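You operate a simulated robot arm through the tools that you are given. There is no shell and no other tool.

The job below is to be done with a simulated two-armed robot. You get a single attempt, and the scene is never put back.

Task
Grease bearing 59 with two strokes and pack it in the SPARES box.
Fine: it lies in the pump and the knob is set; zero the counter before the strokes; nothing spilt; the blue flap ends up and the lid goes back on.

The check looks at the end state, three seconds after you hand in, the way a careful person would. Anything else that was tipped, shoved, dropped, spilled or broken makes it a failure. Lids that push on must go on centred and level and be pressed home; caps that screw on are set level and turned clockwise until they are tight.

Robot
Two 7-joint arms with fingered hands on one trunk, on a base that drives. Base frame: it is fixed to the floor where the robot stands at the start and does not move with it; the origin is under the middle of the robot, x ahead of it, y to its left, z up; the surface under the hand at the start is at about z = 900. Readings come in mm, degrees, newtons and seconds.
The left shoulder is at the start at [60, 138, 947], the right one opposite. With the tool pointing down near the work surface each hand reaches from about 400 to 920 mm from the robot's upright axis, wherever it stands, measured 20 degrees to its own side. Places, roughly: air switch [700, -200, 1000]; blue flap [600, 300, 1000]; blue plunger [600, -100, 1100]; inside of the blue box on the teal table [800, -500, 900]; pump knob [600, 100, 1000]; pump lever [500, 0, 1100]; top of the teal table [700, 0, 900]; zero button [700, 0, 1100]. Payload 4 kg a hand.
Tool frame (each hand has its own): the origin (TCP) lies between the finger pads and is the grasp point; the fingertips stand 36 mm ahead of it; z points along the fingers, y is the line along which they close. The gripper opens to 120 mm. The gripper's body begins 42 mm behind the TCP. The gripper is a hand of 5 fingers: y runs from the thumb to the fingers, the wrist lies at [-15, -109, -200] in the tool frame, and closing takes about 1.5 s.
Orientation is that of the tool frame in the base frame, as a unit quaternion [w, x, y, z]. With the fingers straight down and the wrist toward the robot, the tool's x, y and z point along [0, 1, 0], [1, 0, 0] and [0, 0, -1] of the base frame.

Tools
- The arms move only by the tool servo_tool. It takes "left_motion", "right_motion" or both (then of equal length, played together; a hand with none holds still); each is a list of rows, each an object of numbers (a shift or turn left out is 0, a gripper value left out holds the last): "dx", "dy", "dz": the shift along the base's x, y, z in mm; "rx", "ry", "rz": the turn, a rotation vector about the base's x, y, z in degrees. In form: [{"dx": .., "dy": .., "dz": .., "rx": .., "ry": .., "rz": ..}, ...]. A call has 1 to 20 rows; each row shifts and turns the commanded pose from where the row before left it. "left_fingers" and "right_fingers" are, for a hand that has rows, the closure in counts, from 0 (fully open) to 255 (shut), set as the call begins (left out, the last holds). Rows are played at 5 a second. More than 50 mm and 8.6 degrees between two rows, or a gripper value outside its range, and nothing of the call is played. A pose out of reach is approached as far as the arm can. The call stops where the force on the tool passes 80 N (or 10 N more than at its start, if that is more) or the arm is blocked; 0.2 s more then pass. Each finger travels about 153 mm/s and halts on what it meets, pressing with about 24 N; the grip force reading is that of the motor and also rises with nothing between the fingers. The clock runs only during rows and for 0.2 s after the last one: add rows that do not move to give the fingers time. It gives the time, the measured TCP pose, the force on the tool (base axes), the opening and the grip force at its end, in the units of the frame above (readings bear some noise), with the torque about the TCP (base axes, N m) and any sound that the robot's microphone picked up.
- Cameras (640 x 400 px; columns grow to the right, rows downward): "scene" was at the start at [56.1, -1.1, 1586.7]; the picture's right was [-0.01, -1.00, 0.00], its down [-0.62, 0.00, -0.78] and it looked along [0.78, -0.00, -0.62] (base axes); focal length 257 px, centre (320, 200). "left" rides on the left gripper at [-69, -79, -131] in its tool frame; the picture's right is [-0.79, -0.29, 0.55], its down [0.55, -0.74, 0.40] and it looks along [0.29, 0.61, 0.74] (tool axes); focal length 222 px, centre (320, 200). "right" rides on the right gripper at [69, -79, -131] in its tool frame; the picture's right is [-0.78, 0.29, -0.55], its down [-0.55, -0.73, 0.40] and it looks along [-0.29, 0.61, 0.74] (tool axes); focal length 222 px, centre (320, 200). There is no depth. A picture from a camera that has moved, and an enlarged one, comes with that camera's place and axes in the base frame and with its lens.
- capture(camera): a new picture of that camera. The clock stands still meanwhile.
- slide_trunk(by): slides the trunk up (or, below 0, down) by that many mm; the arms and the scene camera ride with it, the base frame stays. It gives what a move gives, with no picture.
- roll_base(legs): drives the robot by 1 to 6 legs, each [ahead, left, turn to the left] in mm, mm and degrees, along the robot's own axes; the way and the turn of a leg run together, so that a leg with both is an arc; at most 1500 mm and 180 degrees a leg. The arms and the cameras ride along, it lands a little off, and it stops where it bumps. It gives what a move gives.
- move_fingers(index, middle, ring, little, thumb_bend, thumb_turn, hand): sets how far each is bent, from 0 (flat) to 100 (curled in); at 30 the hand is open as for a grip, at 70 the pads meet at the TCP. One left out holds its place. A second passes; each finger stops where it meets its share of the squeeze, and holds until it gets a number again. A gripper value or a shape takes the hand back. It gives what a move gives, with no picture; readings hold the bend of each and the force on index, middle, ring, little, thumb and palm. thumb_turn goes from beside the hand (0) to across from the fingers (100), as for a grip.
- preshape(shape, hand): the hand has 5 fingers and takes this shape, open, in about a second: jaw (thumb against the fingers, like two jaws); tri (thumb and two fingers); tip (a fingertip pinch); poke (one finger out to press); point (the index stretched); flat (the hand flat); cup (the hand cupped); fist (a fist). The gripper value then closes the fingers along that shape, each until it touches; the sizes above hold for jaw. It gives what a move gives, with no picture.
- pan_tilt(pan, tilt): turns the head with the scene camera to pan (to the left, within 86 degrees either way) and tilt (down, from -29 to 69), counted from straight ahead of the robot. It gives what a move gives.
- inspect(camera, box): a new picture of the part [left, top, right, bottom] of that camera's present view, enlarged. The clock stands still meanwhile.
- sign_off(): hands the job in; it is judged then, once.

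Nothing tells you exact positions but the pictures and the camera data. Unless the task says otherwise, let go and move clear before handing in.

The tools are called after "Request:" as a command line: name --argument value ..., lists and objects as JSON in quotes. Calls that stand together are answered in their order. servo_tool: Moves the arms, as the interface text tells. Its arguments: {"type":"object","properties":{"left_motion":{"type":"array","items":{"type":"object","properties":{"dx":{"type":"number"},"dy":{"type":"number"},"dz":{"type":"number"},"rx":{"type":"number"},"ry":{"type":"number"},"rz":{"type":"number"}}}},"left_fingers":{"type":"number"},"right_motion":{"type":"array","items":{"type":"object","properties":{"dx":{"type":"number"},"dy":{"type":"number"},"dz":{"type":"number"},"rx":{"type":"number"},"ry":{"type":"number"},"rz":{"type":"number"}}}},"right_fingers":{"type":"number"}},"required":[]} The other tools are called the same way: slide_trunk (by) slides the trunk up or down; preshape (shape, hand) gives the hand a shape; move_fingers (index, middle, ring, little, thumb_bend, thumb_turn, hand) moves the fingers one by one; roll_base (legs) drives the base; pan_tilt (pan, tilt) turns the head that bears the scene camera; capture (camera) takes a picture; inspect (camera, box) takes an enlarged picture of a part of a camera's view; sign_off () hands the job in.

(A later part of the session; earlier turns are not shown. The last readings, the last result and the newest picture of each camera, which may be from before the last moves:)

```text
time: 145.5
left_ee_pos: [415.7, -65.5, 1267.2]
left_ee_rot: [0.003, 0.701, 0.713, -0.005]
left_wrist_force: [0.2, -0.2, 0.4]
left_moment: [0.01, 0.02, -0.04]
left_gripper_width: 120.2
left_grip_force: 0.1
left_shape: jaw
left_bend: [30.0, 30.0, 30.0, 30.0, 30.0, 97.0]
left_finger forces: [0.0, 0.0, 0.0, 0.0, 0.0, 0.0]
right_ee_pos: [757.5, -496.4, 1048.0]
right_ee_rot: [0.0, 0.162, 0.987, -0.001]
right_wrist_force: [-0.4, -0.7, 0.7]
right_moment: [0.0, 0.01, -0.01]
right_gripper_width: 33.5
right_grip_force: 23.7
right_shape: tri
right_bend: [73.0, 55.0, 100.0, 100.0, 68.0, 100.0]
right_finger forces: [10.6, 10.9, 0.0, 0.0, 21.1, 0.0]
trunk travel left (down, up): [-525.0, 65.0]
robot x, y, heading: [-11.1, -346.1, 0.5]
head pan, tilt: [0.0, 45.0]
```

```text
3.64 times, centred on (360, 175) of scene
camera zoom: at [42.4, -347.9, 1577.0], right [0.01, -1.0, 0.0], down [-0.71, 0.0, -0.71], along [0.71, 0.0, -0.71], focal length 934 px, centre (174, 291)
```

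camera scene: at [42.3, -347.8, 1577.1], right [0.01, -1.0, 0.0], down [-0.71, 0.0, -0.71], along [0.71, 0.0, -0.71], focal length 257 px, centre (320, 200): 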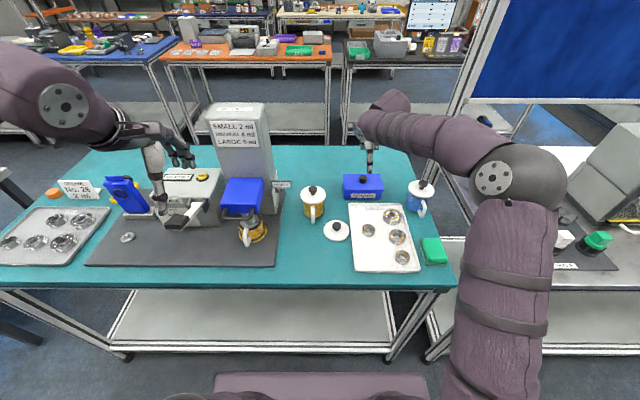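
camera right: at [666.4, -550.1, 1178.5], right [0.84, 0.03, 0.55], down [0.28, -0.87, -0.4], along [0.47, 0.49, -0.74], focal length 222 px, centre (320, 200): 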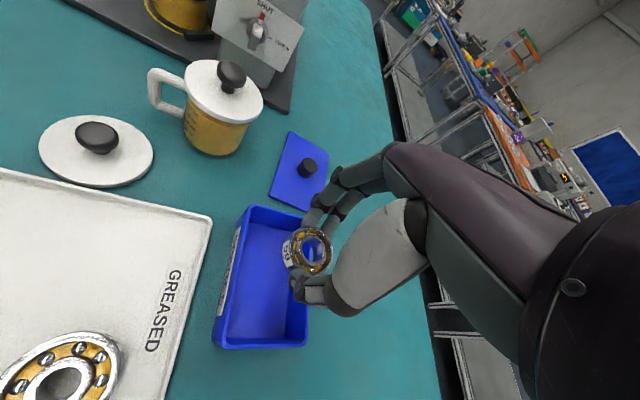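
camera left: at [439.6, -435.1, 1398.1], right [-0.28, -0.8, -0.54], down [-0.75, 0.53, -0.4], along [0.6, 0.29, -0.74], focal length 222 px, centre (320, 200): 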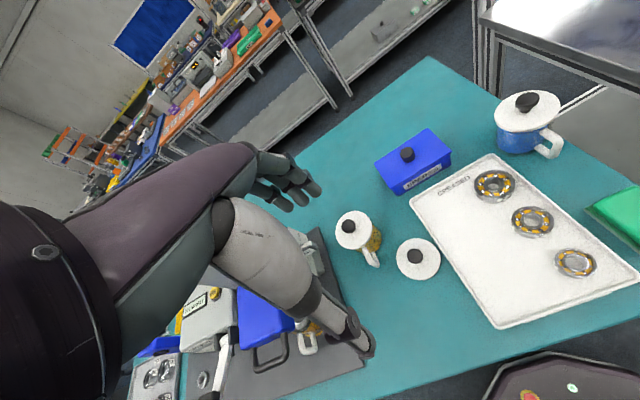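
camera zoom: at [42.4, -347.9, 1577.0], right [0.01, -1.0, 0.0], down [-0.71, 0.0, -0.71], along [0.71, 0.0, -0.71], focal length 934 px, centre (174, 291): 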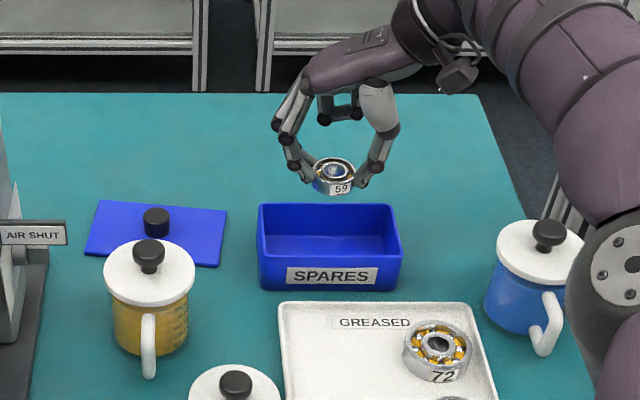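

Request:
servo_tool --right_motion '[{"dx": -7, "dy": -3, "dz": -20}, {"dz": -25}, {"dz": -20}, {"dz": -15}]'

Request:
capture --camera "right"

Request:
inspect --camera "scene" --box '[320, 130, 420, 220]'

```text
time: 146.5
left_ee_pos: [415.1, -66.2, 1265.3]
left_ee_rot: [0.003, 0.7, 0.714, -0.006]
left_wrist_force: [0.0, 0.0, -0.3]
left_moment: [-0.01, -0.02, -0.02]
left_gripper_width: 120.2
left_grip_force: 0.1
left_shape: jaw
left_bend: [30.0, 30.0, 30.0, 30.0, 30.0, 97.0]
left_finger forces: [0.0, 0.1, 0.0, 0.1, 0.0, 0.1]
right_ee_pos: [751.5, -498.1, 968.8]
right_ee_rot: [-0.001, 0.162, 0.987, 0.0]
right_wrist_force: [0.3, 0.6, -0.4]
right_moment: [0.02, 0.01, 0.01]
right_gripper_width: 33.2
right_grip_force: 24.3
right_shape: tri
right_bend: [73.0, 55.0, 100.0, 100.0, 68.0, 100.0]
right_finger forces: [10.5, 11.0, 0.0, 0.0, 21.0, 0.0]
trunk travel left (down, up): [-525.0, 65.0]
robot x, y, heading: [-9.1, -348.4, 0.1]
head pan, tilt: [0.0, 45.0]
```

```text
taken
camera right: at [660.6, -551.7, 1098.0], right [0.84, 0.03, 0.55], down [0.29, -0.87, -0.4], along [0.47, 0.49, -0.74], focal length 222 px, centre (320, 200)
```

right: 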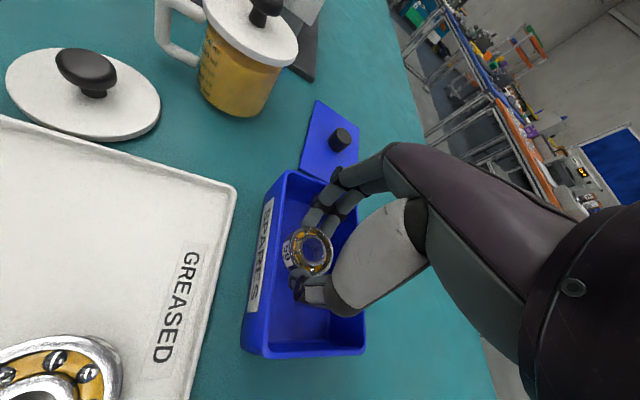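

```text
4.44 times, centred on (370, 175) of scene
camera zoom: at [42.1, -348.0, 1577.1], right [0.01, -1.0, 0.0], down [-0.71, 0.0, -0.71], along [0.71, 0.0, -0.71], focal length 1142 px, centre (98, 311)
```

zoom: 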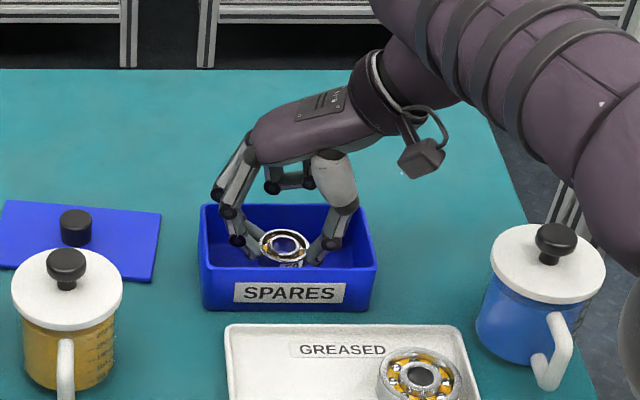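

The bearing is entering the open box, well centred. I'll lower it slowly to the floor of the box.

Request:
servo_tool --right_motion '[{"dz": -10}, {"dz": -6}, {"dz": -3}]'

Request:
servo_tool --right_motion '[{"dz": -2}, {}]'

Request:
servo_tool --right_motion '[{"dz": -2}, {}]'

```text
time: 147.3
left_ee_pos: [416.1, -65.6, 1267.7]
left_ee_rot: [0.003, 0.7, 0.714, -0.006]
left_wrist_force: [-0.6, -0.3, -0.1]
left_moment: [0.0, 0.01, 0.0]
left_gripper_width: 120.0
left_grip_force: 0.0
left_shape: jaw
left_bend: [30.0, 30.0, 30.0, 30.0, 30.0, 97.0]
left_finger forces: [0.1, 0.1, 0.0, 0.0, 0.0, 0.1]
right_ee_pos: [749.6, -498.8, 949.8]
right_ee_rot: [-0.001, 0.162, 0.987, 0.001]
right_wrist_force: [0.4, -0.5, -0.3]
right_moment: [-0.02, -0.01, 0.01]
right_gripper_width: 33.1
right_grip_force: 23.9
right_shape: tri
right_bend: [73.0, 55.0, 100.0, 100.0, 68.0, 100.0]
right_finger forces: [10.5, 11.0, 0.1, 0.0, 21.0, 0.0]
trunk travel left (down, up): [-525.0, 65.0]
robot x, y, heading: [-11.1, -348.3, 0.4]
head pan, tilt: [0.0, 45.0]
```

```text
time: 147.9
left_ee_pos: [415.8, -65.9, 1266.1]
left_ee_rot: [0.004, 0.7, 0.714, -0.006]
left_wrist_force: [0.9, -0.3, 0.0]
left_moment: [-0.04, 0.01, 0.0]
left_gripper_width: 120.0
left_grip_force: 0.0
left_shape: jaw
left_bend: [30.0, 30.0, 30.0, 30.0, 30.0, 97.0]
left_finger forces: [0.1, 0.0, 0.1, 0.0, 0.1, 0.0]
right_ee_pos: [749.7, -498.4, 947.2]
right_ee_rot: [0.0, 0.162, 0.987, 0.0]
right_wrist_force: [1.0, 0.0, -0.8]
right_moment: [0.0, -0.01, -0.01]
right_gripper_width: 33.3
right_grip_force: 24.0
right_shape: tri
right_bend: [73.0, 55.0, 100.0, 100.0, 68.0, 100.0]
right_finger forces: [10.5, 11.0, 0.0, 0.0, 20.9, 0.1]
trunk travel left (down, up): [-525.0, 65.0]
robot x, y, heading: [-10.5, -348.8, 0.4]
head pan, tilt: [0.0, 45.0]
```

```text
time: 148.5
left_ee_pos: [414.4, -65.0, 1266.7]
left_ee_rot: [0.003, 0.7, 0.714, -0.006]
left_wrist_force: [0.4, -0.7, 0.1]
left_moment: [-0.05, 0.0, 0.03]
left_gripper_width: 120.1
left_grip_force: 0.0
left_shape: jaw
left_bend: [30.0, 30.0, 30.0, 30.0, 30.0, 97.0]
left_finger forces: [0.0, 0.0, 0.0, 0.0, 0.1, 0.0]
right_ee_pos: [750.0, -499.8, 945.9]
right_ee_rot: [0.0, 0.162, 0.987, 0.0]
right_wrist_force: [-0.6, -0.3, -1.1]
right_moment: [0.0, 0.01, 0.0]
right_gripper_width: 33.2
right_grip_force: 23.7
right_shape: tri
right_bend: [73.0, 55.0, 100.0, 100.0, 68.0, 100.0]
right_finger forces: [10.4, 11.1, 0.1, 0.0, 21.1, 0.0]
trunk travel left (down, up): [-525.0, 65.0]
robot x, y, heading: [-11.6, -347.3, 0.4]
head pan, tilt: [0.0, 45.0]
```

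Request:
servo_tool --right_motion '[{"dz": -1.5}, {}]'

Request:
servo_tool --right_motion '[{"dz": -1.5}, {}]'

Request:
inspect --camera "right" --box '[220, 150, 400, 360]'

```text
time: 149.1
left_ee_pos: [415.3, -66.4, 1266.9]
left_ee_rot: [0.003, 0.701, 0.714, -0.006]
left_wrist_force: [-0.5, 0.1, -0.4]
left_moment: [0.02, 0.01, -0.02]
left_gripper_width: 120.0
left_grip_force: 0.0
left_shape: jaw
left_bend: [30.0, 30.0, 30.0, 30.0, 30.0, 97.0]
left_finger forces: [0.1, 0.1, 0.0, 0.1, 0.1, 0.0]
right_ee_pos: [749.6, -499.3, 944.0]
right_ee_rot: [0.0, 0.162, 0.987, 0.0]
right_wrist_force: [-0.2, 0.6, -0.8]
right_moment: [0.0, 0.0, 0.01]
right_gripper_width: 33.0
right_grip_force: 23.7
right_shape: tri
right_bend: [73.0, 55.0, 100.0, 100.0, 68.0, 100.0]
right_finger forces: [10.6, 11.0, 0.0, 0.0, 20.9, 0.0]
trunk travel left (down, up): [-525.0, 65.0]
robot x, y, heading: [-9.7, -346.1, 0.6]
head pan, tilt: [0.0, 45.0]
```

```text
time: 149.7
left_ee_pos: [414.8, -67.0, 1268.1]
left_ee_rot: [0.003, 0.7, 0.714, -0.005]
left_wrist_force: [-0.3, 0.1, -0.8]
left_moment: [-0.04, -0.01, 0.01]
left_gripper_width: 119.8
left_grip_force: 0.0
left_shape: jaw
left_bend: [30.0, 30.0, 30.0, 30.0, 30.0, 97.0]
left_finger forces: [0.1, 0.0, 0.0, 0.0, 0.0, 0.0]
right_ee_pos: [748.7, -499.9, 944.5]
right_ee_rot: [0.001, 0.162, 0.987, -0.001]
right_wrist_force: [1.1, -1.4, 4.3]
right_moment: [0.02, -0.02, 0.01]
right_gripper_width: 33.3
right_grip_force: 23.9
right_shape: tri
right_bend: [73.0, 55.0, 100.0, 100.0, 68.0, 100.0]
right_finger forces: [10.6, 11.5, 0.0, 0.0, 22.1, 0.0]
trunk travel left (down, up): [-525.0, 65.0]
robot x, y, heading: [-8.3, -347.2, 0.4]
head pan, tilt: [0.0, 45.0]
```

```text
1.90 times, centred on (310, 255) of right
camera zoom: at [659.0, -552.7, 1073.4], right [0.84, 0.02, 0.55], down [0.29, -0.87, -0.4], along [0.47, 0.49, -0.74], focal length 423 px, centre (339, 95)
```

zoom: 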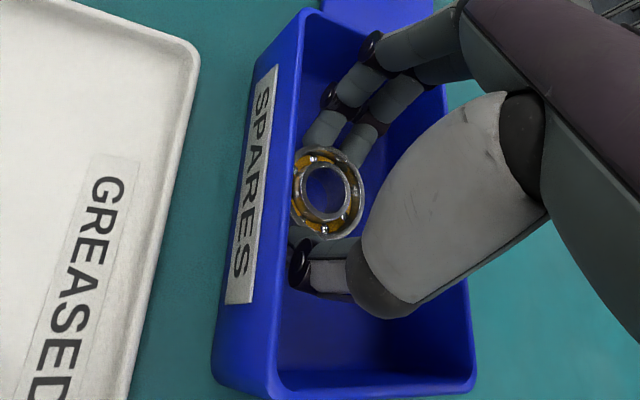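

Contact with the floor of the box. Releasing, then rising straight out.

Request:
servo_tool --right_motion '[{"dz": 1}, {}, {}, {"dz": 3}]' --right_fingers 140

Request:
inspect --camera "right" --box '[220, 150, 400, 360]'

```text
time: 150.7
left_ee_pos: [415.2, -66.4, 1267.0]
left_ee_rot: [0.004, 0.7, 0.714, -0.005]
left_wrist_force: [0.0, -0.4, -1.0]
left_moment: [0.0, 0.0, 0.01]
left_gripper_width: 120.2
left_grip_force: 0.1
left_shape: jaw
left_bend: [30.0, 30.0, 30.0, 30.0, 30.0, 97.0]
left_finger forces: [0.0, 0.0, 0.0, 0.0, 0.0, 0.0]
right_ee_pos: [749.2, -499.3, 947.0]
right_ee_rot: [0.0, 0.162, 0.987, 0.0]
right_wrist_force: [-0.2, -0.3, 1.1]
right_moment: [-0.01, -0.02, -0.03]
right_gripper_width: 53.8
right_grip_force: 0.1
right_shape: tri
right_bend: [44.0, 48.0, 99.0, 99.0, 61.0, 100.0]
right_finger forces: [0.1, 0.0, 0.0, 0.1, 0.0, 0.0]
trunk travel left (down, up): [-525.0, 65.0]
robot x, y, heading: [-12.0, -352.3, 0.3]
head pan, tilt: [0.0, 45.0]
```

```text
1.90 times, centred on (310, 255) of right
camera zoom: at [659.2, -552.2, 1076.9], right [0.84, 0.03, 0.55], down [0.29, -0.87, -0.4], along [0.47, 0.49, -0.74], focal length 423 px, centre (339, 95)
```

zoom: 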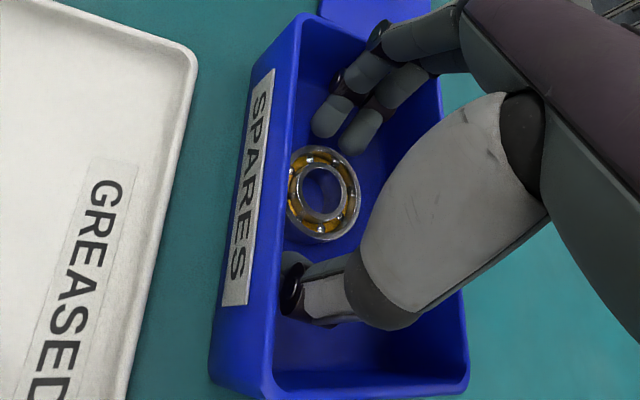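

Bearing 59 lies in the SPARES box. I'll rise, unwind the hand and go back to the lid.

Request:
servo_tool --right_motion '[{"dz": 10}, {"dz": 25}, {"dz": 40}, {"dz": 40}, {"dz": 30, "rz": -8}, {"rz": -8}, {"rz": -8}, {"rz": -8}, {"rz": -8}, {"rz": -8, "dy": 10}, {"rz": -8, "dy": 20}, {"rz": -8, "dy": 20}, {"rz": -8, "dy": 20}, {"rz": -4, "dy": 20}]'

Request:
capture --camera "right"

Request:
inspect --camera "scene" --box '[290, 130, 420, 220]'

```text
time: 153.7
left_ee_pos: [414.6, -65.8, 1267.8]
left_ee_rot: [0.002, 0.701, 0.714, -0.005]
left_wrist_force: [0.1, 0.4, 0.3]
left_moment: [0.01, -0.03, -0.02]
left_gripper_width: 120.0
left_grip_force: 0.0
left_shape: jaw
left_bend: [30.0, 30.0, 30.0, 30.0, 30.0, 97.0]
left_finger forces: [0.0, 0.0, 0.0, 0.0, 0.0, 0.0]
right_ee_pos: [750.6, -409.6, 1093.1]
right_ee_rot: [0.0, 0.736, 0.677, 0.0]
right_wrist_force: [-0.7, 0.7, 0.3]
right_moment: [-0.01, 0.01, -0.01]
right_gripper_width: 53.9
right_grip_force: 0.0
right_shape: tri
right_bend: [44.0, 48.0, 99.0, 99.0, 61.0, 100.0]
right_finger forces: [0.0, 0.1, 0.0, 0.0, 0.0, 0.0]
trunk travel left (down, up): [-525.0, 65.0]
robot x, y, heading: [-8.6, -347.4, 0.4]
head pan, tilt: [0.0, 45.0]
```

```text
taken
camera right: at [677.8, -333.8, 1223.1], right [0.22, -0.81, 0.55], down [-0.78, -0.49, -0.4], along [0.59, -0.34, -0.74], focal length 222 px, centre (320, 200)
```

right: 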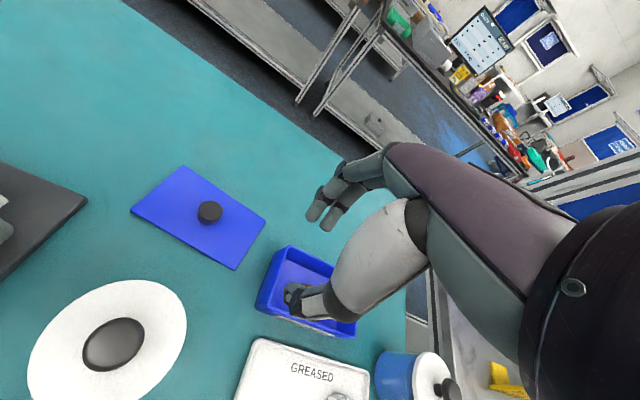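

```text
4.44 times, centred on (355, 175) of scene
camera zoom: at [41.8, -347.3, 1577.1], right [0.01, -1.0, 0.0], down [-0.71, 0.0, -0.71], along [0.71, 0.0, -0.71], focal length 1142 px, centre (164, 311)
```

zoom: 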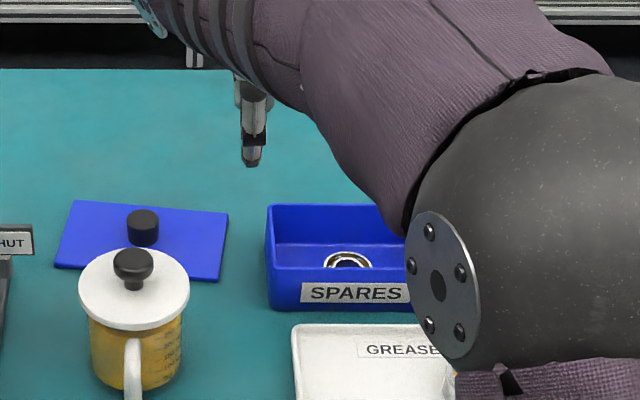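

Request:
preshape --shape "tip" --hand "right"

Request:
servo_tool --right_motion '[{"dx": 17, "dy": 28, "rz": -1}, {"dx": 17, "dy": 28, "rz": -1}, {"dx": 17, "dy": 29}, {"dz": -40}, {"dz": -30}, {}]'

Request:
capture --camera "right"

```text
time: 154.6
left_ee_pos: [415.5, -66.5, 1265.4]
left_ee_rot: [0.004, 0.7, 0.714, -0.006]
left_wrist_force: [0.2, 0.1, -1.3]
left_moment: [-0.02, -0.03, 0.02]
left_gripper_width: 120.1
left_grip_force: 0.0
left_shape: jaw
left_bend: [30.0, 30.0, 30.0, 30.0, 30.0, 97.0]
left_finger forces: [0.0, 0.0, 0.1, 0.0, 0.0, 0.0]
right_ee_pos: [750.6, -409.9, 1092.9]
right_ee_rot: [0.0, 0.735, 0.679, 0.0]
right_wrist_force: [-0.8, 0.0, -0.3]
right_moment: [0.01, 0.0, 0.02]
right_gripper_width: 119.7
right_grip_force: 0.1
right_shape: tip
right_bend: [31.0, 98.0, 99.0, 99.0, 30.0, 97.0]
right_finger forces: [0.0, 0.1, 0.0, 0.0, 0.0, 0.1]
trunk travel left (down, up): [-525.0, 65.0]
robot x, y, heading: [-13.3, -346.2, 0.4]
head pan, tilt: [0.0, 45.0]
```

```text
time: 156.0
left_ee_pos: [415.5, -66.0, 1267.8]
left_ee_rot: [0.004, 0.701, 0.714, -0.005]
left_wrist_force: [-0.1, 0.1, -0.1]
left_moment: [0.0, 0.0, 0.04]
left_gripper_width: 119.8
left_grip_force: 0.0
left_shape: jaw
left_bend: [30.0, 30.0, 30.0, 30.0, 30.0, 97.0]
left_finger forces: [0.0, 0.0, 0.1, 0.0, 0.0, 0.0]
right_ee_pos: [801.6, -323.9, 1023.1]
right_ee_rot: [-0.001, 0.747, 0.665, 0.0]
right_wrist_force: [0.1, 0.2, -0.2]
right_moment: [-0.03, 0.0, -0.03]
right_gripper_width: 119.9
right_grip_force: 0.0
right_shape: tip
right_bend: [31.0, 98.0, 99.0, 99.0, 30.0, 97.0]
right_finger forces: [0.1, 0.0, 0.1, 0.0, 0.0, 0.0]
trunk travel left (down, up): [-525.0, 65.0]
robot x, y, heading: [-16.0, -347.9, 0.5]
head pan, tilt: [0.0, 45.0]
```

```text
taken
camera right: at [731.7, -247.0, 1152.4], right [0.2, -0.81, 0.55], down [-0.79, -0.46, -0.4], along [0.58, -0.35, -0.74], focal length 222 px, centre (320, 200)
```

right: 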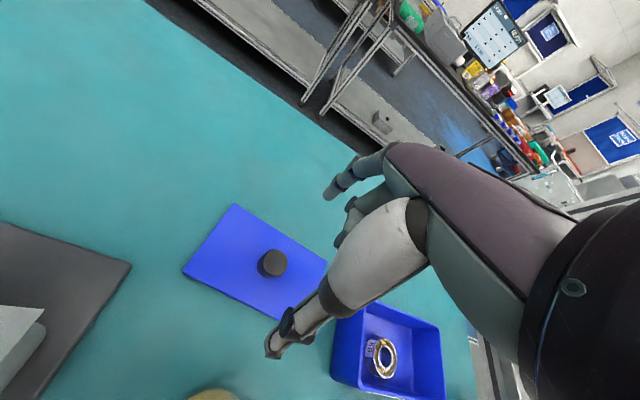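

Request:
inspect --camera "right" --box '[330, 290, 450, 400]'

Request:
inspect --camera "right" --box '[180, 190, 350, 330]'

```text
3.64 times, centred on (390, 345) of right
camera zoom: at [731.7, -247.0, 1152.4], right [0.2, -0.81, 0.55], down [-0.79, -0.46, -0.4], along [0.58, -0.35, -0.74], focal length 808 px, centre (66, -327)
```

zoom: 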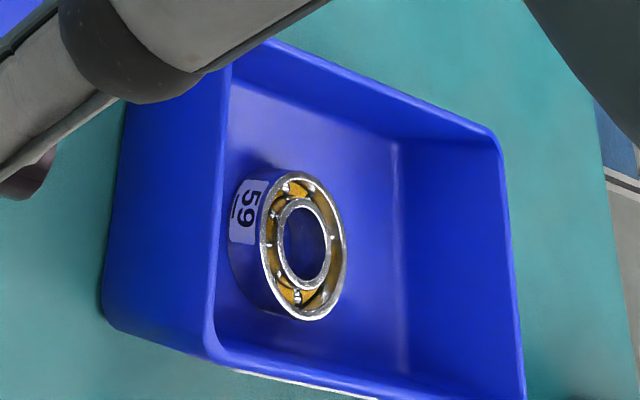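

```text
2.86 times, centred on (265, 260) of right
camera zoom: at [731.7, -247.0, 1152.4], right [0.2, -0.81, 0.55], down [-0.79, -0.46, -0.4], along [0.58, -0.35, -0.74], focal length 635 px, centre (477, 29)
```

zoom: 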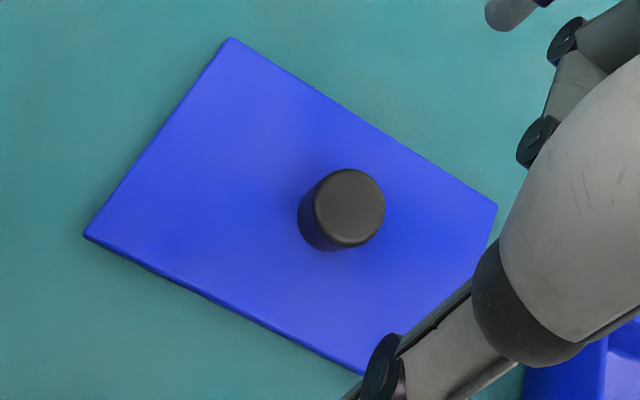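

The bearing lies flat in the box. I'll line up on the lid's knob at about [802, -320] with the fingertip pinch, part closed, and go down to it.

Request:
servo_tool --right_motion '[{"dy": 4}, {"dz": -20}, {"dz": -20}, {"dz": -15}, {"dz": -8}]' --right_fingers 140

Request:
inspect --camera "right" --box '[200, 150, 400, 350]'

```text
time: 157.2
left_ee_pos: [414.3, -66.2, 1267.7]
left_ee_rot: [0.003, 0.701, 0.714, -0.006]
left_wrist_force: [-0.4, 0.2, -0.1]
left_moment: [-0.03, 0.0, -0.05]
left_gripper_width: 120.3
left_grip_force: 0.1
left_shape: jaw
left_bend: [30.0, 30.0, 30.0, 30.0, 30.0, 97.0]
left_finger forces: [0.0, 0.1, 0.0, 0.1, 0.1, 0.0]
right_ee_pos: [801.8, -320.7, 958.0]
right_ee_rot: [0.0, 0.747, 0.664, 0.0]
right_wrist_force: [-0.4, -0.1, 0.0]
right_moment: [0.0, -0.04, -0.02]
right_gripper_width: 54.3
right_grip_force: 0.1
right_shape: tip
right_bend: [45.0, 98.0, 99.0, 99.0, 61.0, 100.0]
right_finger forces: [0.1, 0.0, 0.0, 0.0, 0.0, 0.0]
trunk travel left (down, up): [-525.0, 65.0]
robot x, y, heading: [-8.9, -346.4, 0.3]
head pan, tilt: [0.0, 45.0]
```

```text
2.00 times, centred on (300, 250) of right
camera zoom: at [731.2, -242.9, 1088.2], right [0.2, -0.81, 0.55], down [-0.79, -0.46, -0.4], along [0.58, -0.35, -0.74], focal length 444 px, centre (360, 100)
```

zoom: 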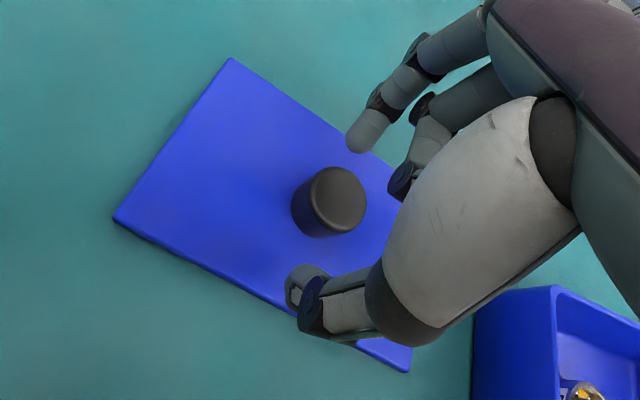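

Request:
servo_tool --right_motion '[{"dz": -3}, {"dz": -2}, {}]'

Request:
servo_tool --right_motion '[{"dz": -2}, {}]'

Request:
servo_tool --right_motion '[{"dz": -1.5}, {}]'

```text
time: 158.0
left_ee_pos: [415.3, -65.7, 1266.3]
left_ee_rot: [0.003, 0.7, 0.715, -0.006]
left_wrist_force: [1.1, 0.1, 0.0]
left_moment: [-0.02, -0.03, 0.01]
left_gripper_width: 120.1
left_grip_force: 0.0
left_shape: jaw
left_bend: [30.0, 30.0, 30.0, 30.0, 30.0, 97.0]
left_finger forces: [0.0, 0.0, 0.0, 0.0, 0.0, 0.1]
right_ee_pos: [800.8, -320.7, 954.1]
right_ee_rot: [0.0, 0.747, 0.665, -0.001]
right_wrist_force: [-0.1, -0.1, -0.2]
right_moment: [-0.01, -0.02, 0.04]
right_gripper_width: 54.3
right_grip_force: 0.1
right_shape: tip
right_bend: [45.0, 98.0, 99.0, 99.0, 61.0, 100.0]
right_finger forces: [0.0, 0.1, 0.0, 0.0, 0.0, 0.0]
trunk travel left (down, up): [-525.0, 65.0]
robot x, y, heading: [-9.7, -345.7, 0.5]
head pan, tilt: [0.0, 45.0]
```

```text
time: 158.6
left_ee_pos: [414.7, -67.0, 1267.2]
left_ee_rot: [0.003, 0.7, 0.714, -0.005]
left_wrist_force: [-0.2, 0.6, 0.1]
left_moment: [-0.03, -0.03, 0.03]
left_gripper_width: 120.0
left_grip_force: 0.1
left_shape: jaw
left_bend: [30.0, 30.0, 30.0, 30.0, 30.0, 97.0]
left_finger forces: [0.0, 0.0, 0.0, 0.0, 0.0, 0.0]
right_ee_pos: [801.3, -320.5, 952.2]
right_ee_rot: [0.0, 0.747, 0.665, 0.0]
right_wrist_force: [0.9, 0.3, 1.0]
right_moment: [0.02, -0.05, 0.01]
right_gripper_width: 54.5
right_grip_force: 0.1
right_shape: tip
right_bend: [45.0, 98.0, 99.0, 99.0, 61.0, 100.0]
right_finger forces: [0.1, 0.0, 0.0, 0.0, 0.1, 0.1]
trunk travel left (down, up): [-525.0, 65.0]
robot x, y, heading: [-8.3, -351.2, 0.6]
head pan, tilt: [0.0, 45.0]
```

```text
time: 159.2
left_ee_pos: [414.8, -65.9, 1266.8]
left_ee_rot: [0.003, 0.7, 0.714, -0.007]
left_wrist_force: [0.1, -0.4, -0.4]
left_moment: [0.03, 0.03, -0.01]
left_gripper_width: 119.9
left_grip_force: 0.1
left_shape: jaw
left_bend: [30.0, 30.0, 30.0, 30.0, 30.0, 97.0]
left_finger forces: [0.0, 0.0, 0.0, 0.0, 0.0, 0.1]
right_ee_pos: [801.9, -321.0, 951.8]
right_ee_rot: [0.001, 0.746, 0.666, 0.0]
right_wrist_force: [0.7, -0.1, -0.3]
right_moment: [-0.02, -0.01, -0.01]
right_gripper_width: 54.4
right_grip_force: 0.0
right_shape: tip
right_bend: [45.0, 98.0, 99.0, 99.0, 61.0, 100.0]
right_finger forces: [0.1, 0.0, 0.0, 0.0, 0.1, 0.0]
trunk travel left (down, up): [-525.0, 65.0]
robot x, y, heading: [-11.2, -346.7, 0.5]
head pan, tilt: [0.0, 45.0]
```

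Request:
servo_tool --right_motion '[{"dz": -2}, {}]'

Request:
servo_tool --right_motion '[{"dz": -1.5}, {}]'

```text
time: 159.8
left_ee_pos: [415.9, -65.9, 1267.1]
left_ee_rot: [0.003, 0.7, 0.714, -0.006]
left_wrist_force: [-0.4, -0.7, 0.1]
left_moment: [-0.01, -0.04, 0.0]
left_gripper_width: 120.0
left_grip_force: 0.0
left_shape: jaw
left_bend: [30.0, 30.0, 30.0, 30.0, 30.0, 97.0]
left_finger forces: [0.1, 0.0, 0.0, 0.1, 0.1, 0.1]
right_ee_pos: [801.4, -320.7, 949.3]
right_ee_rot: [0.0, 0.747, 0.665, -0.001]
right_wrist_force: [0.5, 0.2, -0.9]
right_moment: [-0.02, -0.01, 0.01]
right_gripper_width: 54.2
right_grip_force: 0.0
right_shape: tip
right_bend: [45.0, 98.0, 99.0, 99.0, 61.0, 100.0]
right_finger forces: [0.0, 0.0, 0.1, 0.0, 0.0, 0.1]
trunk travel left (down, up): [-525.0, 65.0]
robot x, y, heading: [-10.1, -345.3, 0.7]
head pan, tilt: [0.0, 45.0]
```

```text
time: 160.4
left_ee_pos: [414.8, -66.6, 1267.0]
left_ee_rot: [0.003, 0.7, 0.714, -0.006]
left_wrist_force: [-0.1, -0.4, 0.0]
left_moment: [0.03, 0.02, -0.03]
left_gripper_width: 120.0
left_grip_force: 0.0
left_shape: jaw
left_bend: [30.0, 30.0, 30.0, 30.0, 30.0, 97.0]
left_finger forces: [0.1, 0.0, 0.0, 0.1, 0.0, 0.0]
right_ee_pos: [801.1, -320.6, 947.2]
right_ee_rot: [0.0, 0.747, 0.665, 0.0]
right_wrist_force: [0.3, -1.2, -0.2]
right_moment: [0.0, 0.03, 0.0]
right_gripper_width: 54.5
right_grip_force: 0.1
right_shape: tip
right_bend: [45.0, 98.0, 99.0, 99.0, 61.0, 100.0]
right_finger forces: [0.0, 0.0, 0.1, 0.0, 0.0, 0.0]
trunk travel left (down, up): [-525.0, 65.0]
robot x, y, heading: [-10.8, -345.3, 0.6]
head pan, tilt: [0.0, 45.0]
```

Request:
servo_tool --right_motion '[{"dz": -1.5}, {}]'

Request:
servo_tool --right_motion '[{}, {}, {}, {}, {}]' --right_fingers 255

Request:
inspect --camera "right" --box '[200, 150, 400, 350]'

```text
time: 161.0
left_ee_pos: [415.0, -66.2, 1266.8]
left_ee_rot: [0.003, 0.7, 0.714, -0.005]
left_wrist_force: [0.0, 1.0, 0.6]
left_moment: [0.02, -0.05, -0.02]
left_gripper_width: 120.0
left_grip_force: 0.1
left_shape: jaw
left_bend: [30.0, 30.0, 30.0, 30.0, 30.0, 97.0]
left_finger forces: [0.0, 0.0, 0.1, 0.0, 0.1, 0.1]
right_ee_pos: [801.2, -319.0, 945.6]
right_ee_rot: [0.0, 0.747, 0.665, 0.0]
right_wrist_force: [0.6, 1.5, 0.5]
right_moment: [0.02, -0.02, -0.02]
right_gripper_width: 54.2
right_grip_force: 0.1
right_shape: tip
right_bend: [45.0, 98.0, 99.0, 99.0, 61.0, 100.0]
right_finger forces: [0.0, 0.1, 0.0, 0.0, 0.0, 0.0]
trunk travel left (down, up): [-525.0, 65.0]
robot x, y, heading: [-10.3, -353.0, 0.6]
head pan, tilt: [0.0, 45.0]
```

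```text
time: 162.2
left_ee_pos: [415.2, -65.8, 1267.7]
left_ee_rot: [0.003, 0.7, 0.714, -0.006]
left_wrist_force: [-0.1, 0.2, 0.3]
left_moment: [0.01, -0.02, 0.0]
left_gripper_width: 119.9
left_grip_force: 0.0
left_shape: jaw
left_bend: [30.0, 30.0, 30.0, 30.0, 30.0, 97.0]
left_finger forces: [0.1, 0.0, 0.1, 0.1, 0.0, 0.1]
right_ee_pos: [800.5, -319.5, 946.0]
right_ee_rot: [0.0, 0.746, 0.665, 0.0]
right_wrist_force: [-0.3, -0.1, 0.0]
right_moment: [-0.02, 0.01, 0.02]
right_gripper_width: 21.9
right_grip_force: 23.9
right_shape: tip
right_bend: [59.0, 100.0, 100.0, 100.0, 70.0, 100.0]
right_finger forces: [21.4, 0.1, 0.1, 0.0, 21.2, 0.0]
trunk travel left (down, up): [-525.0, 65.0]
robot x, y, heading: [-11.4, -345.7, 0.7]
head pan, tilt: [0.0, 45.0]
```

```text
2.00 times, centred on (300, 250) of right
camera zoom: at [731.1, -242.5, 1075.6], right [0.2, -0.81, 0.55], down [-0.79, -0.46, -0.4], along [0.57, -0.35, -0.74], focal length 444 px, centre (360, 100)
```

zoom: 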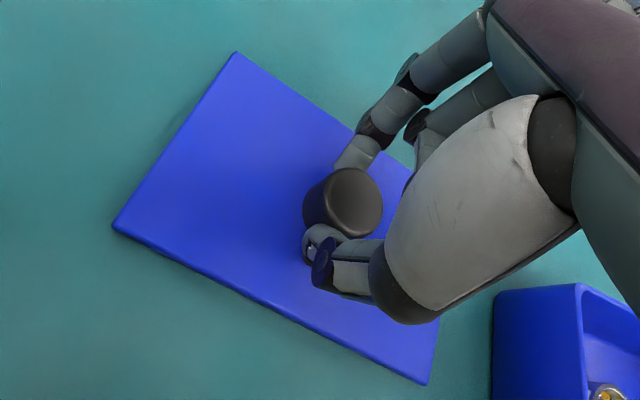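

Even grip (about 21 N each) and the lid looks flat. Lifting it.

Request:
servo_tool --right_motion '[{"dz": 5}, {"dz": 10}, {"dz": 25}, {"dz": 40}, {"dz": 40}]'

Request:
capture --camera "right"

Request:
inspect --camera "scene" --box '[290, 110, 420, 210]'

```text
time: 163.4
left_ee_pos: [415.2, -66.3, 1267.0]
left_ee_rot: [0.003, 0.7, 0.714, -0.006]
left_wrist_force: [0.3, 0.1, 0.4]
left_moment: [0.0, 0.01, -0.01]
left_gripper_width: 119.9
left_grip_force: 0.0
left_shape: jaw
left_bend: [30.0, 30.0, 30.0, 30.0, 30.0, 97.0]
left_finger forces: [0.0, 0.0, 0.0, 0.0, 0.0, 0.1]
right_ee_pos: [798.1, -319.3, 1065.2]
right_ee_rot: [-0.001, 0.747, 0.665, 0.0]
right_wrist_force: [-0.4, 0.5, -0.4]
right_moment: [0.02, 0.0, 0.0]
right_gripper_width: 21.9
right_grip_force: 24.3
right_shape: tip
right_bend: [59.0, 100.0, 100.0, 100.0, 70.0, 100.0]
right_finger forces: [21.3, 0.1, 0.1, 0.0, 21.2, 0.0]
trunk travel left (down, up): [-525.0, 65.0]
robot x, y, heading: [-9.4, -349.2, 0.7]
head pan, tilt: [0.0, 45.0]
```

```text
taken
camera right: at [728.7, -240.8, 1194.5], right [0.2, -0.81, 0.55], down [-0.79, -0.46, -0.4], along [0.57, -0.36, -0.74], focal length 222 px, centre (320, 200)
```

right: 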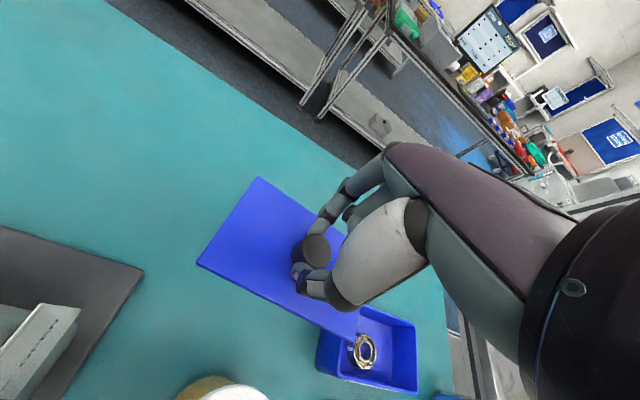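

```text
4.00 times, centred on (355, 160) of scene
camera zoom: at [41.5, -348.0, 1577.0], right [0.01, -1.0, 0.0], down [-0.71, 0.0, -0.71], along [0.71, 0.0, -0.71], focal length 1028 px, centre (180, 360)
```

zoom: 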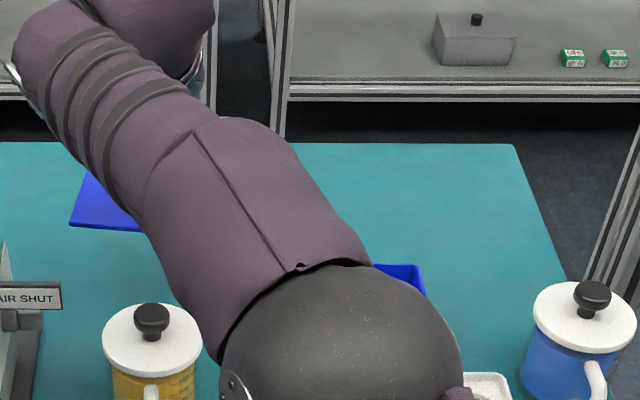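

The lid hangs level and fixed in the grip. I'll turn it square to the box (+7°) and bring it above the box.

Request:
servo_tool --right_motion '[{"dy": -36, "dx": -6, "rz": 3.5}, {"dy": -36, "dx": -7, "rz": 3.5}, {"dy": -36, "dx": -7}, {"dy": -36, "dx": -7}, {"dy": -36, "dx": -7}, {"dz": -20}, {}]'

Request:
capture --camera "right"

Request:
inspect --camera "scene" --box '[310, 120, 420, 210]'

```text
time: 165.0
left_ee_pos: [413.4, -67.0, 1265.8]
left_ee_rot: [0.003, 0.7, 0.714, -0.005]
left_wrist_force: [0.5, -0.3, -0.9]
left_moment: [0.0, -0.02, 0.0]
left_gripper_width: 119.9
left_grip_force: 0.1
left_shape: jaw
left_bend: [30.0, 30.0, 30.0, 30.0, 30.0, 97.0]
left_finger forces: [0.0, 0.0, 0.0, 0.0, 0.0, 0.0]
right_ee_pos: [767.0, -500.3, 1046.2]
right_ee_rot: [0.001, 0.704, 0.71, 0.0]
right_wrist_force: [0.3, 0.0, 0.2]
right_moment: [0.0, -0.01, -0.02]
right_gripper_width: 21.8
right_grip_force: 23.8
right_shape: tip
right_bend: [59.0, 100.0, 100.0, 100.0, 70.0, 100.0]
right_finger forces: [21.5, 0.0, 0.0, 0.1, 21.2, 0.0]
trunk travel left (down, up): [-525.0, 65.0]
robot x, y, heading: [-6.9, -348.4, 0.4]
head pan, tilt: [0.0, 45.0]
```

```text
taken
camera right: at [687.2, -431.6, 1176.0], right [0.3, -0.78, 0.55], down [-0.73, -0.55, -0.4], along [0.61, -0.28, -0.74], focal length 222 px, centre (320, 200)
```

right: 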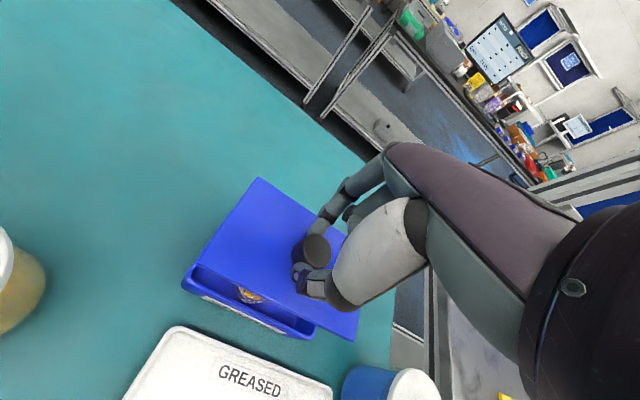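

```text
4.44 times, centred on (365, 165) of scene
camera zoom: at [41.5, -348.2, 1577.1], right [0.01, -1.0, 0.0], down [-0.71, 0.0, -0.71], along [0.71, 0.0, -0.71], focal length 1142 px, centre (120, 356)
```

zoom: 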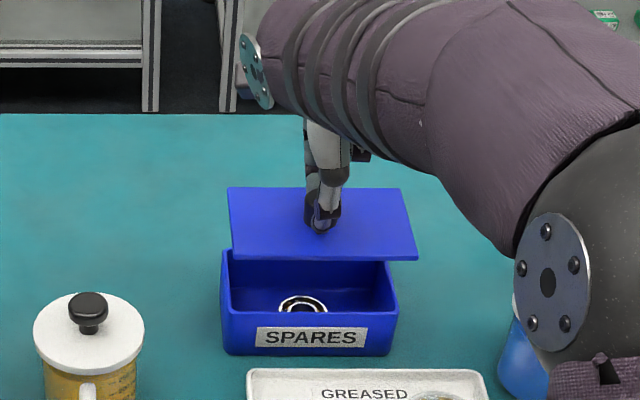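

Request:
servo_tool --right_motion '[{"dx": -5, "dz": -10}, {"dx": -5, "dz": -10}, {}]'

Request:
inspect --camera "scene" --box '[335, 155, 395, 205]'

Request:
inspect --camera "right" --box '[160, 160, 380, 350]'

```text
time: 165.8
left_ee_pos: [415.0, -66.8, 1266.7]
left_ee_rot: [0.004, 0.7, 0.714, -0.006]
left_wrist_force: [0.3, -0.1, 0.5]
left_moment: [0.0, 0.01, 0.02]
left_gripper_width: 120.2
left_grip_force: 0.1
left_shape: jaw
left_bend: [30.0, 30.0, 30.0, 30.0, 30.0, 97.0]
left_finger forces: [0.0, 0.0, 0.0, 0.1, 0.0, 0.0]
right_ee_pos: [756.9, -500.3, 1026.3]
right_ee_rot: [-0.001, 0.704, 0.71, 0.001]
right_wrist_force: [-0.6, -0.6, -0.4]
right_moment: [0.0, 0.0, -0.01]
right_gripper_width: 22.0
right_grip_force: 23.8
right_shape: tip
right_bend: [59.0, 100.0, 100.0, 100.0, 70.0, 100.0]
right_finger forces: [21.5, 0.0, 0.0, 0.0, 21.2, 0.1]
trunk travel left (down, up): [-525.0, 65.0]
robot x, y, heading: [-5.6, -350.2, 0.4]
head pan, tilt: [0.0, 45.0]
```

```text
8.00 times, centred on (365, 180) of scene
camera zoom: at [41.8, -348.0, 1577.1], right [0.01, -1.0, 0.0], down [-0.71, 0.0, -0.71], along [0.71, 0.0, -0.71], focal length 2055 px, centre (-40, 360)
```

zoom: 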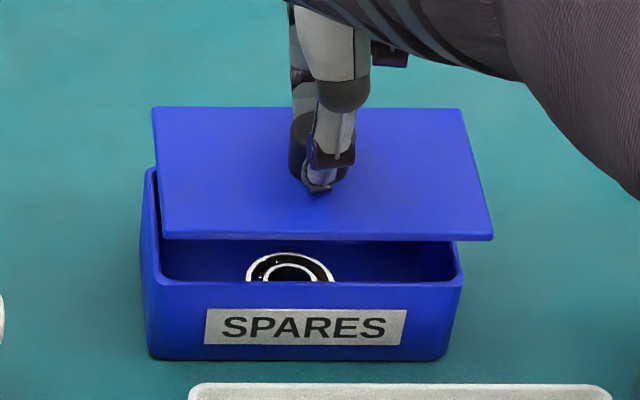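

```text
2.11 times, centred on (270, 255) of right
camera zoom: at [677.5, -431.7, 1154.8], right [0.3, -0.78, 0.55], down [-0.73, -0.55, -0.4], along [0.61, -0.28, -0.74], focal length 468 px, centre (425, 84)
```

zoom: 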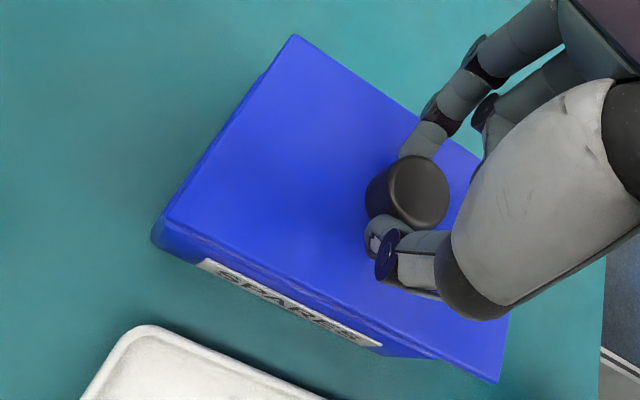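

Comparing with the same camera's earlier view of the lid on the box, the lid needs about +3 mm in x and y and a little turn. I'll correct that and go lower.

Request:
servo_tool --right_motion '[{"dx": 3, "dy": 3, "rz": 0.7}, {"dz": -10}, {"dz": -10}, {}]'

Request:
inspect --camera "scene" --box '[335, 155, 395, 205]'

Request:
inspect --camera "right" --box '[160, 160, 380, 350]'

```text
time: 166.8
left_ee_pos: [415.9, -65.9, 1266.9]
left_ee_rot: [0.003, 0.7, 0.714, -0.006]
left_wrist_force: [-0.3, 0.5, 0.2]
left_moment: [0.0, -0.02, 0.03]
left_gripper_width: 120.0
left_grip_force: 0.1
left_shape: jaw
left_bend: [30.0, 30.0, 30.0, 30.0, 30.0, 97.0]
left_finger forces: [0.1, 0.0, 0.1, 0.0, 0.0, 0.0]
right_ee_pos: [760.3, -496.9, 1005.3]
right_ee_rot: [0.0, 0.7, 0.714, -0.001]
right_wrist_force: [0.0, 0.5, -0.9]
right_moment: [0.02, -0.02, -0.02]
right_gripper_width: 21.9
right_grip_force: 24.6
right_shape: tip
right_bend: [59.0, 100.0, 100.0, 100.0, 70.0, 100.0]
right_finger forces: [21.3, 0.0, 0.0, 0.0, 21.2, 0.0]
trunk travel left (down, up): [-525.0, 65.0]
robot x, y, heading: [-11.5, -345.3, 0.2]
head pan, tilt: [0.0, 45.0]
```

```text
8.00 times, centred on (365, 180) of scene
camera zoom: at [41.8, -347.9, 1577.1], right [0.01, -1.0, 0.0], down [-0.71, 0.0, -0.71], along [0.71, 0.0, -0.71], focal length 2055 px, centre (-40, 360)
```

zoom: 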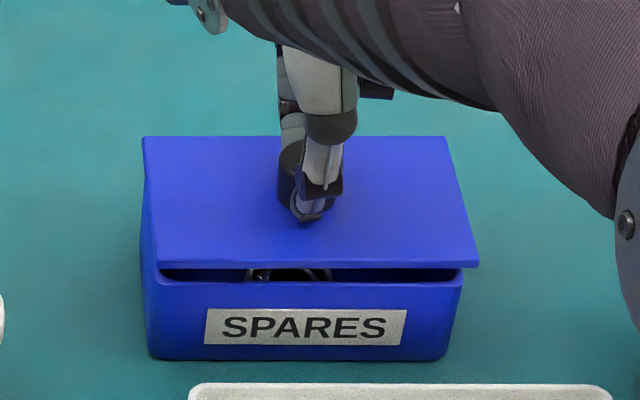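

```text
2.11 times, centred on (270, 255) of right
camera zoom: at [679.6, -430.0, 1135.4], right [0.31, -0.78, 0.55], down [-0.72, -0.56, -0.4], along [0.62, -0.27, -0.74], focal length 468 px, centre (425, 84)
```

zoom: 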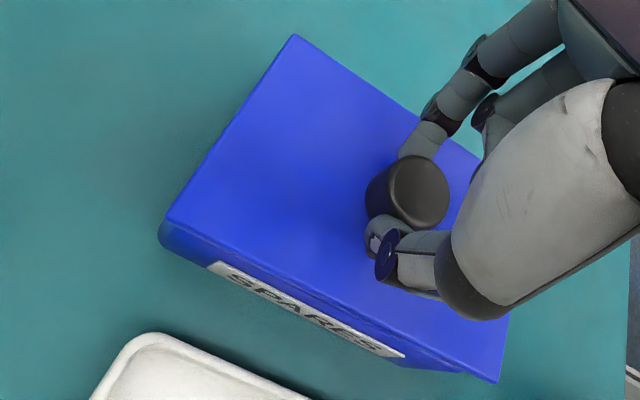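

Request:
servo_tool --right_motion '[{"dy": 1, "dz": -4}, {"dz": -3}, {}]'

Request:
servo_tool --right_motion '[{"dz": -2}, {}]'

Request:
inspect --camera "scene" --box '[335, 155, 395, 205]'

```text
time: 167.6
left_ee_pos: [414.4, -66.5, 1266.9]
left_ee_rot: [0.003, 0.701, 0.714, -0.005]
left_wrist_force: [-0.6, -0.8, -0.1]
left_moment: [0.0, -0.03, -0.02]
left_gripper_width: 119.9
left_grip_force: 0.0
left_shape: jaw
left_bend: [30.0, 30.0, 30.0, 30.0, 30.0, 97.0]
left_finger forces: [0.1, 0.0, 0.0, 0.1, 0.0, 0.0]
right_ee_pos: [759.8, -495.9, 998.3]
right_ee_rot: [0.0, 0.7, 0.714, 0.0]
right_wrist_force: [0.0, 0.4, 0.0]
right_moment: [0.02, -0.01, 0.02]
right_gripper_width: 22.1
right_grip_force: 23.5
right_shape: tip
right_bend: [59.0, 100.0, 100.0, 100.0, 70.0, 100.0]
right_finger forces: [21.4, 0.1, 0.0, 0.0, 21.2, 0.0]
trunk travel left (down, up): [-525.0, 65.0]
robot x, y, heading: [-7.5, -350.7, 0.7]
head pan, tilt: [0.0, 45.0]
```

```text
time: 168.2
left_ee_pos: [415.9, -65.4, 1267.2]
left_ee_rot: [0.003, 0.7, 0.714, -0.005]
left_wrist_force: [0.1, -0.6, -0.4]
left_moment: [-0.01, -0.02, 0.02]
left_gripper_width: 120.1
left_grip_force: 0.2
left_shape: jaw
left_bend: [30.0, 30.0, 30.0, 30.0, 30.0, 97.0]
left_finger forces: [0.0, 0.1, 0.0, 0.0, 0.0, 0.0]
right_ee_pos: [759.5, -497.1, 996.6]
right_ee_rot: [0.001, 0.7, 0.714, 0.0]
right_wrist_force: [0.2, -0.3, 0.0]
right_moment: [0.03, -0.01, 0.02]
right_gripper_width: 22.0
right_grip_force: 24.2
right_shape: tip
right_bend: [59.0, 100.0, 100.0, 100.0, 70.0, 100.0]
right_finger forces: [21.4, 0.1, 0.0, 0.1, 21.2, 0.1]
trunk travel left (down, up): [-525.0, 65.0]
robot x, y, heading: [-10.3, -349.9, 0.4]
head pan, tilt: [0.0, 45.0]
```

```text
8.00 times, centred on (365, 180) of scene
camera zoom: at [41.8, -347.9, 1577.1], right [0.01, -1.0, 0.0], down [-0.71, 0.0, -0.71], along [0.71, 0.0, -0.71], focal length 2055 px, centre (-40, 360)
```

zoom: 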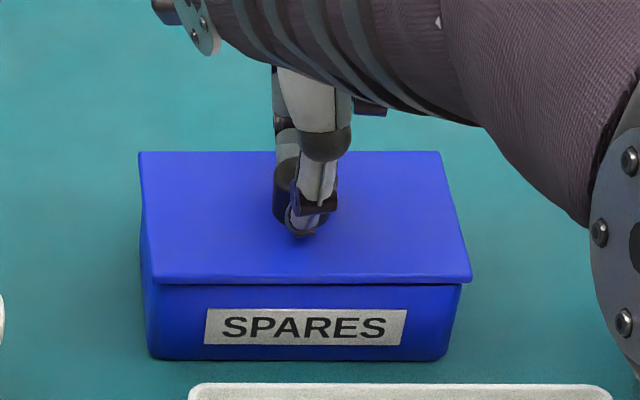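

Request:
servo_tool --right_motion '[{"dy": -0.5, "dz": -2}, {}]'

Request:
servo_tool --right_motion '[{"dz": -1.5}, {}]'

Request:
servo_tool --right_motion '[{"dz": -1.5}, {}]'

Request:
inspect --camera "scene" --box '[335, 155, 395, 205]'

```text
time: 168.8
left_ee_pos: [414.4, -65.8, 1268.0]
left_ee_rot: [0.004, 0.7, 0.714, -0.004]
left_wrist_force: [-0.1, -0.1, 0.5]
left_moment: [-0.02, 0.0, -0.02]
left_gripper_width: 119.8
left_grip_force: 0.1
left_shape: jaw
left_bend: [30.0, 30.0, 30.0, 30.0, 30.0, 97.0]
left_finger forces: [0.0, 0.0, 0.0, 0.0, 0.0, 0.0]
right_ee_pos: [760.1, -496.4, 995.1]
right_ee_rot: [0.0, 0.7, 0.714, 0.0]
right_wrist_force: [-0.8, -0.5, 3.9]
right_moment: [-0.01, 0.06, 0.03]
right_gripper_width: 21.9
right_grip_force: 23.9
right_shape: tip
right_bend: [59.0, 100.0, 100.0, 100.0, 70.0, 100.0]
right_finger forces: [22.3, 0.0, 0.0, 0.1, 23.5, 0.0]
trunk travel left (down, up): [-525.0, 65.0]
robot x, y, heading: [-6.5, -347.5, 0.4]
head pan, tilt: [0.0, 45.0]
heard: snap
```

```text
time: 169.4
left_ee_pos: [414.0, -66.2, 1267.0]
left_ee_rot: [0.003, 0.7, 0.714, -0.005]
left_wrist_force: [0.6, -0.1, 0.7]
left_moment: [0.01, 0.03, -0.04]
left_gripper_width: 120.0
left_grip_force: 0.1
left_shape: jaw
left_bend: [30.0, 30.0, 30.0, 30.0, 30.0, 97.0]
left_finger forces: [0.1, 0.1, 0.1, 0.0, 0.1, 0.0]
right_ee_pos: [759.6, -496.4, 993.9]
right_ee_rot: [0.001, 0.701, 0.714, 0.001]
right_wrist_force: [-1.9, -0.9, 8.9]
right_moment: [0.01, 0.07, 0.0]
right_gripper_width: 22.2
right_grip_force: 24.5
right_shape: tip
right_bend: [59.0, 100.0, 100.0, 100.0, 70.0, 100.0]
right_finger forces: [22.6, 0.0, 0.0, 0.0, 24.2, 0.1]
trunk travel left (down, up): [-525.0, 65.0]
robot x, y, heading: [-8.8, -348.7, 0.5]
head pan, tilt: [0.0, 45.0]
```

```text
time: 170.0
left_ee_pos: [413.6, -66.4, 1267.4]
left_ee_rot: [0.003, 0.7, 0.714, -0.006]
left_wrist_force: [-0.5, 0.2, -0.7]
left_moment: [0.0, 0.0, -0.03]
left_gripper_width: 119.8
left_grip_force: 0.1
left_shape: jaw
left_bend: [30.0, 30.0, 30.0, 30.0, 30.0, 97.0]
left_finger forces: [0.0, 0.0, 0.0, 0.1, 0.0, 0.0]
right_ee_pos: [759.2, -496.4, 993.9]
right_ee_rot: [0.001, 0.7, 0.714, 0.002]
right_wrist_force: [-0.6, -0.2, 17.0]
right_moment: [-0.01, 0.06, -0.02]
right_gripper_width: 23.2
right_grip_force: 24.2
right_shape: tip
right_bend: [59.0, 100.0, 100.0, 100.0, 70.0, 100.0]
right_finger forces: [24.4, 0.0, 0.1, 0.0, 24.3, 0.0]
trunk travel left (down, up): [-525.0, 65.0]
robot x, y, heading: [-9.6, -345.2, 0.4]
head pan, tilt: [0.0, 45.0]
```

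```text
8.00 times, centred on (365, 180) of scene
camera zoom: at [40.0, -347.7, 1577.3], right [0.01, -1.0, 0.0], down [-0.71, 0.0, -0.71], along [0.71, 0.0, -0.71], focal length 2055 px, centre (-40, 360)
```

zoom: 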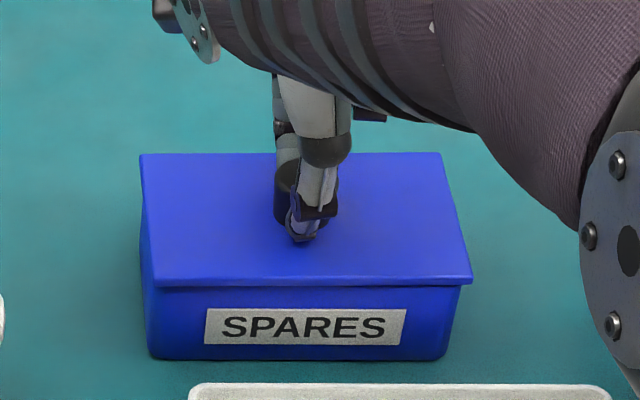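

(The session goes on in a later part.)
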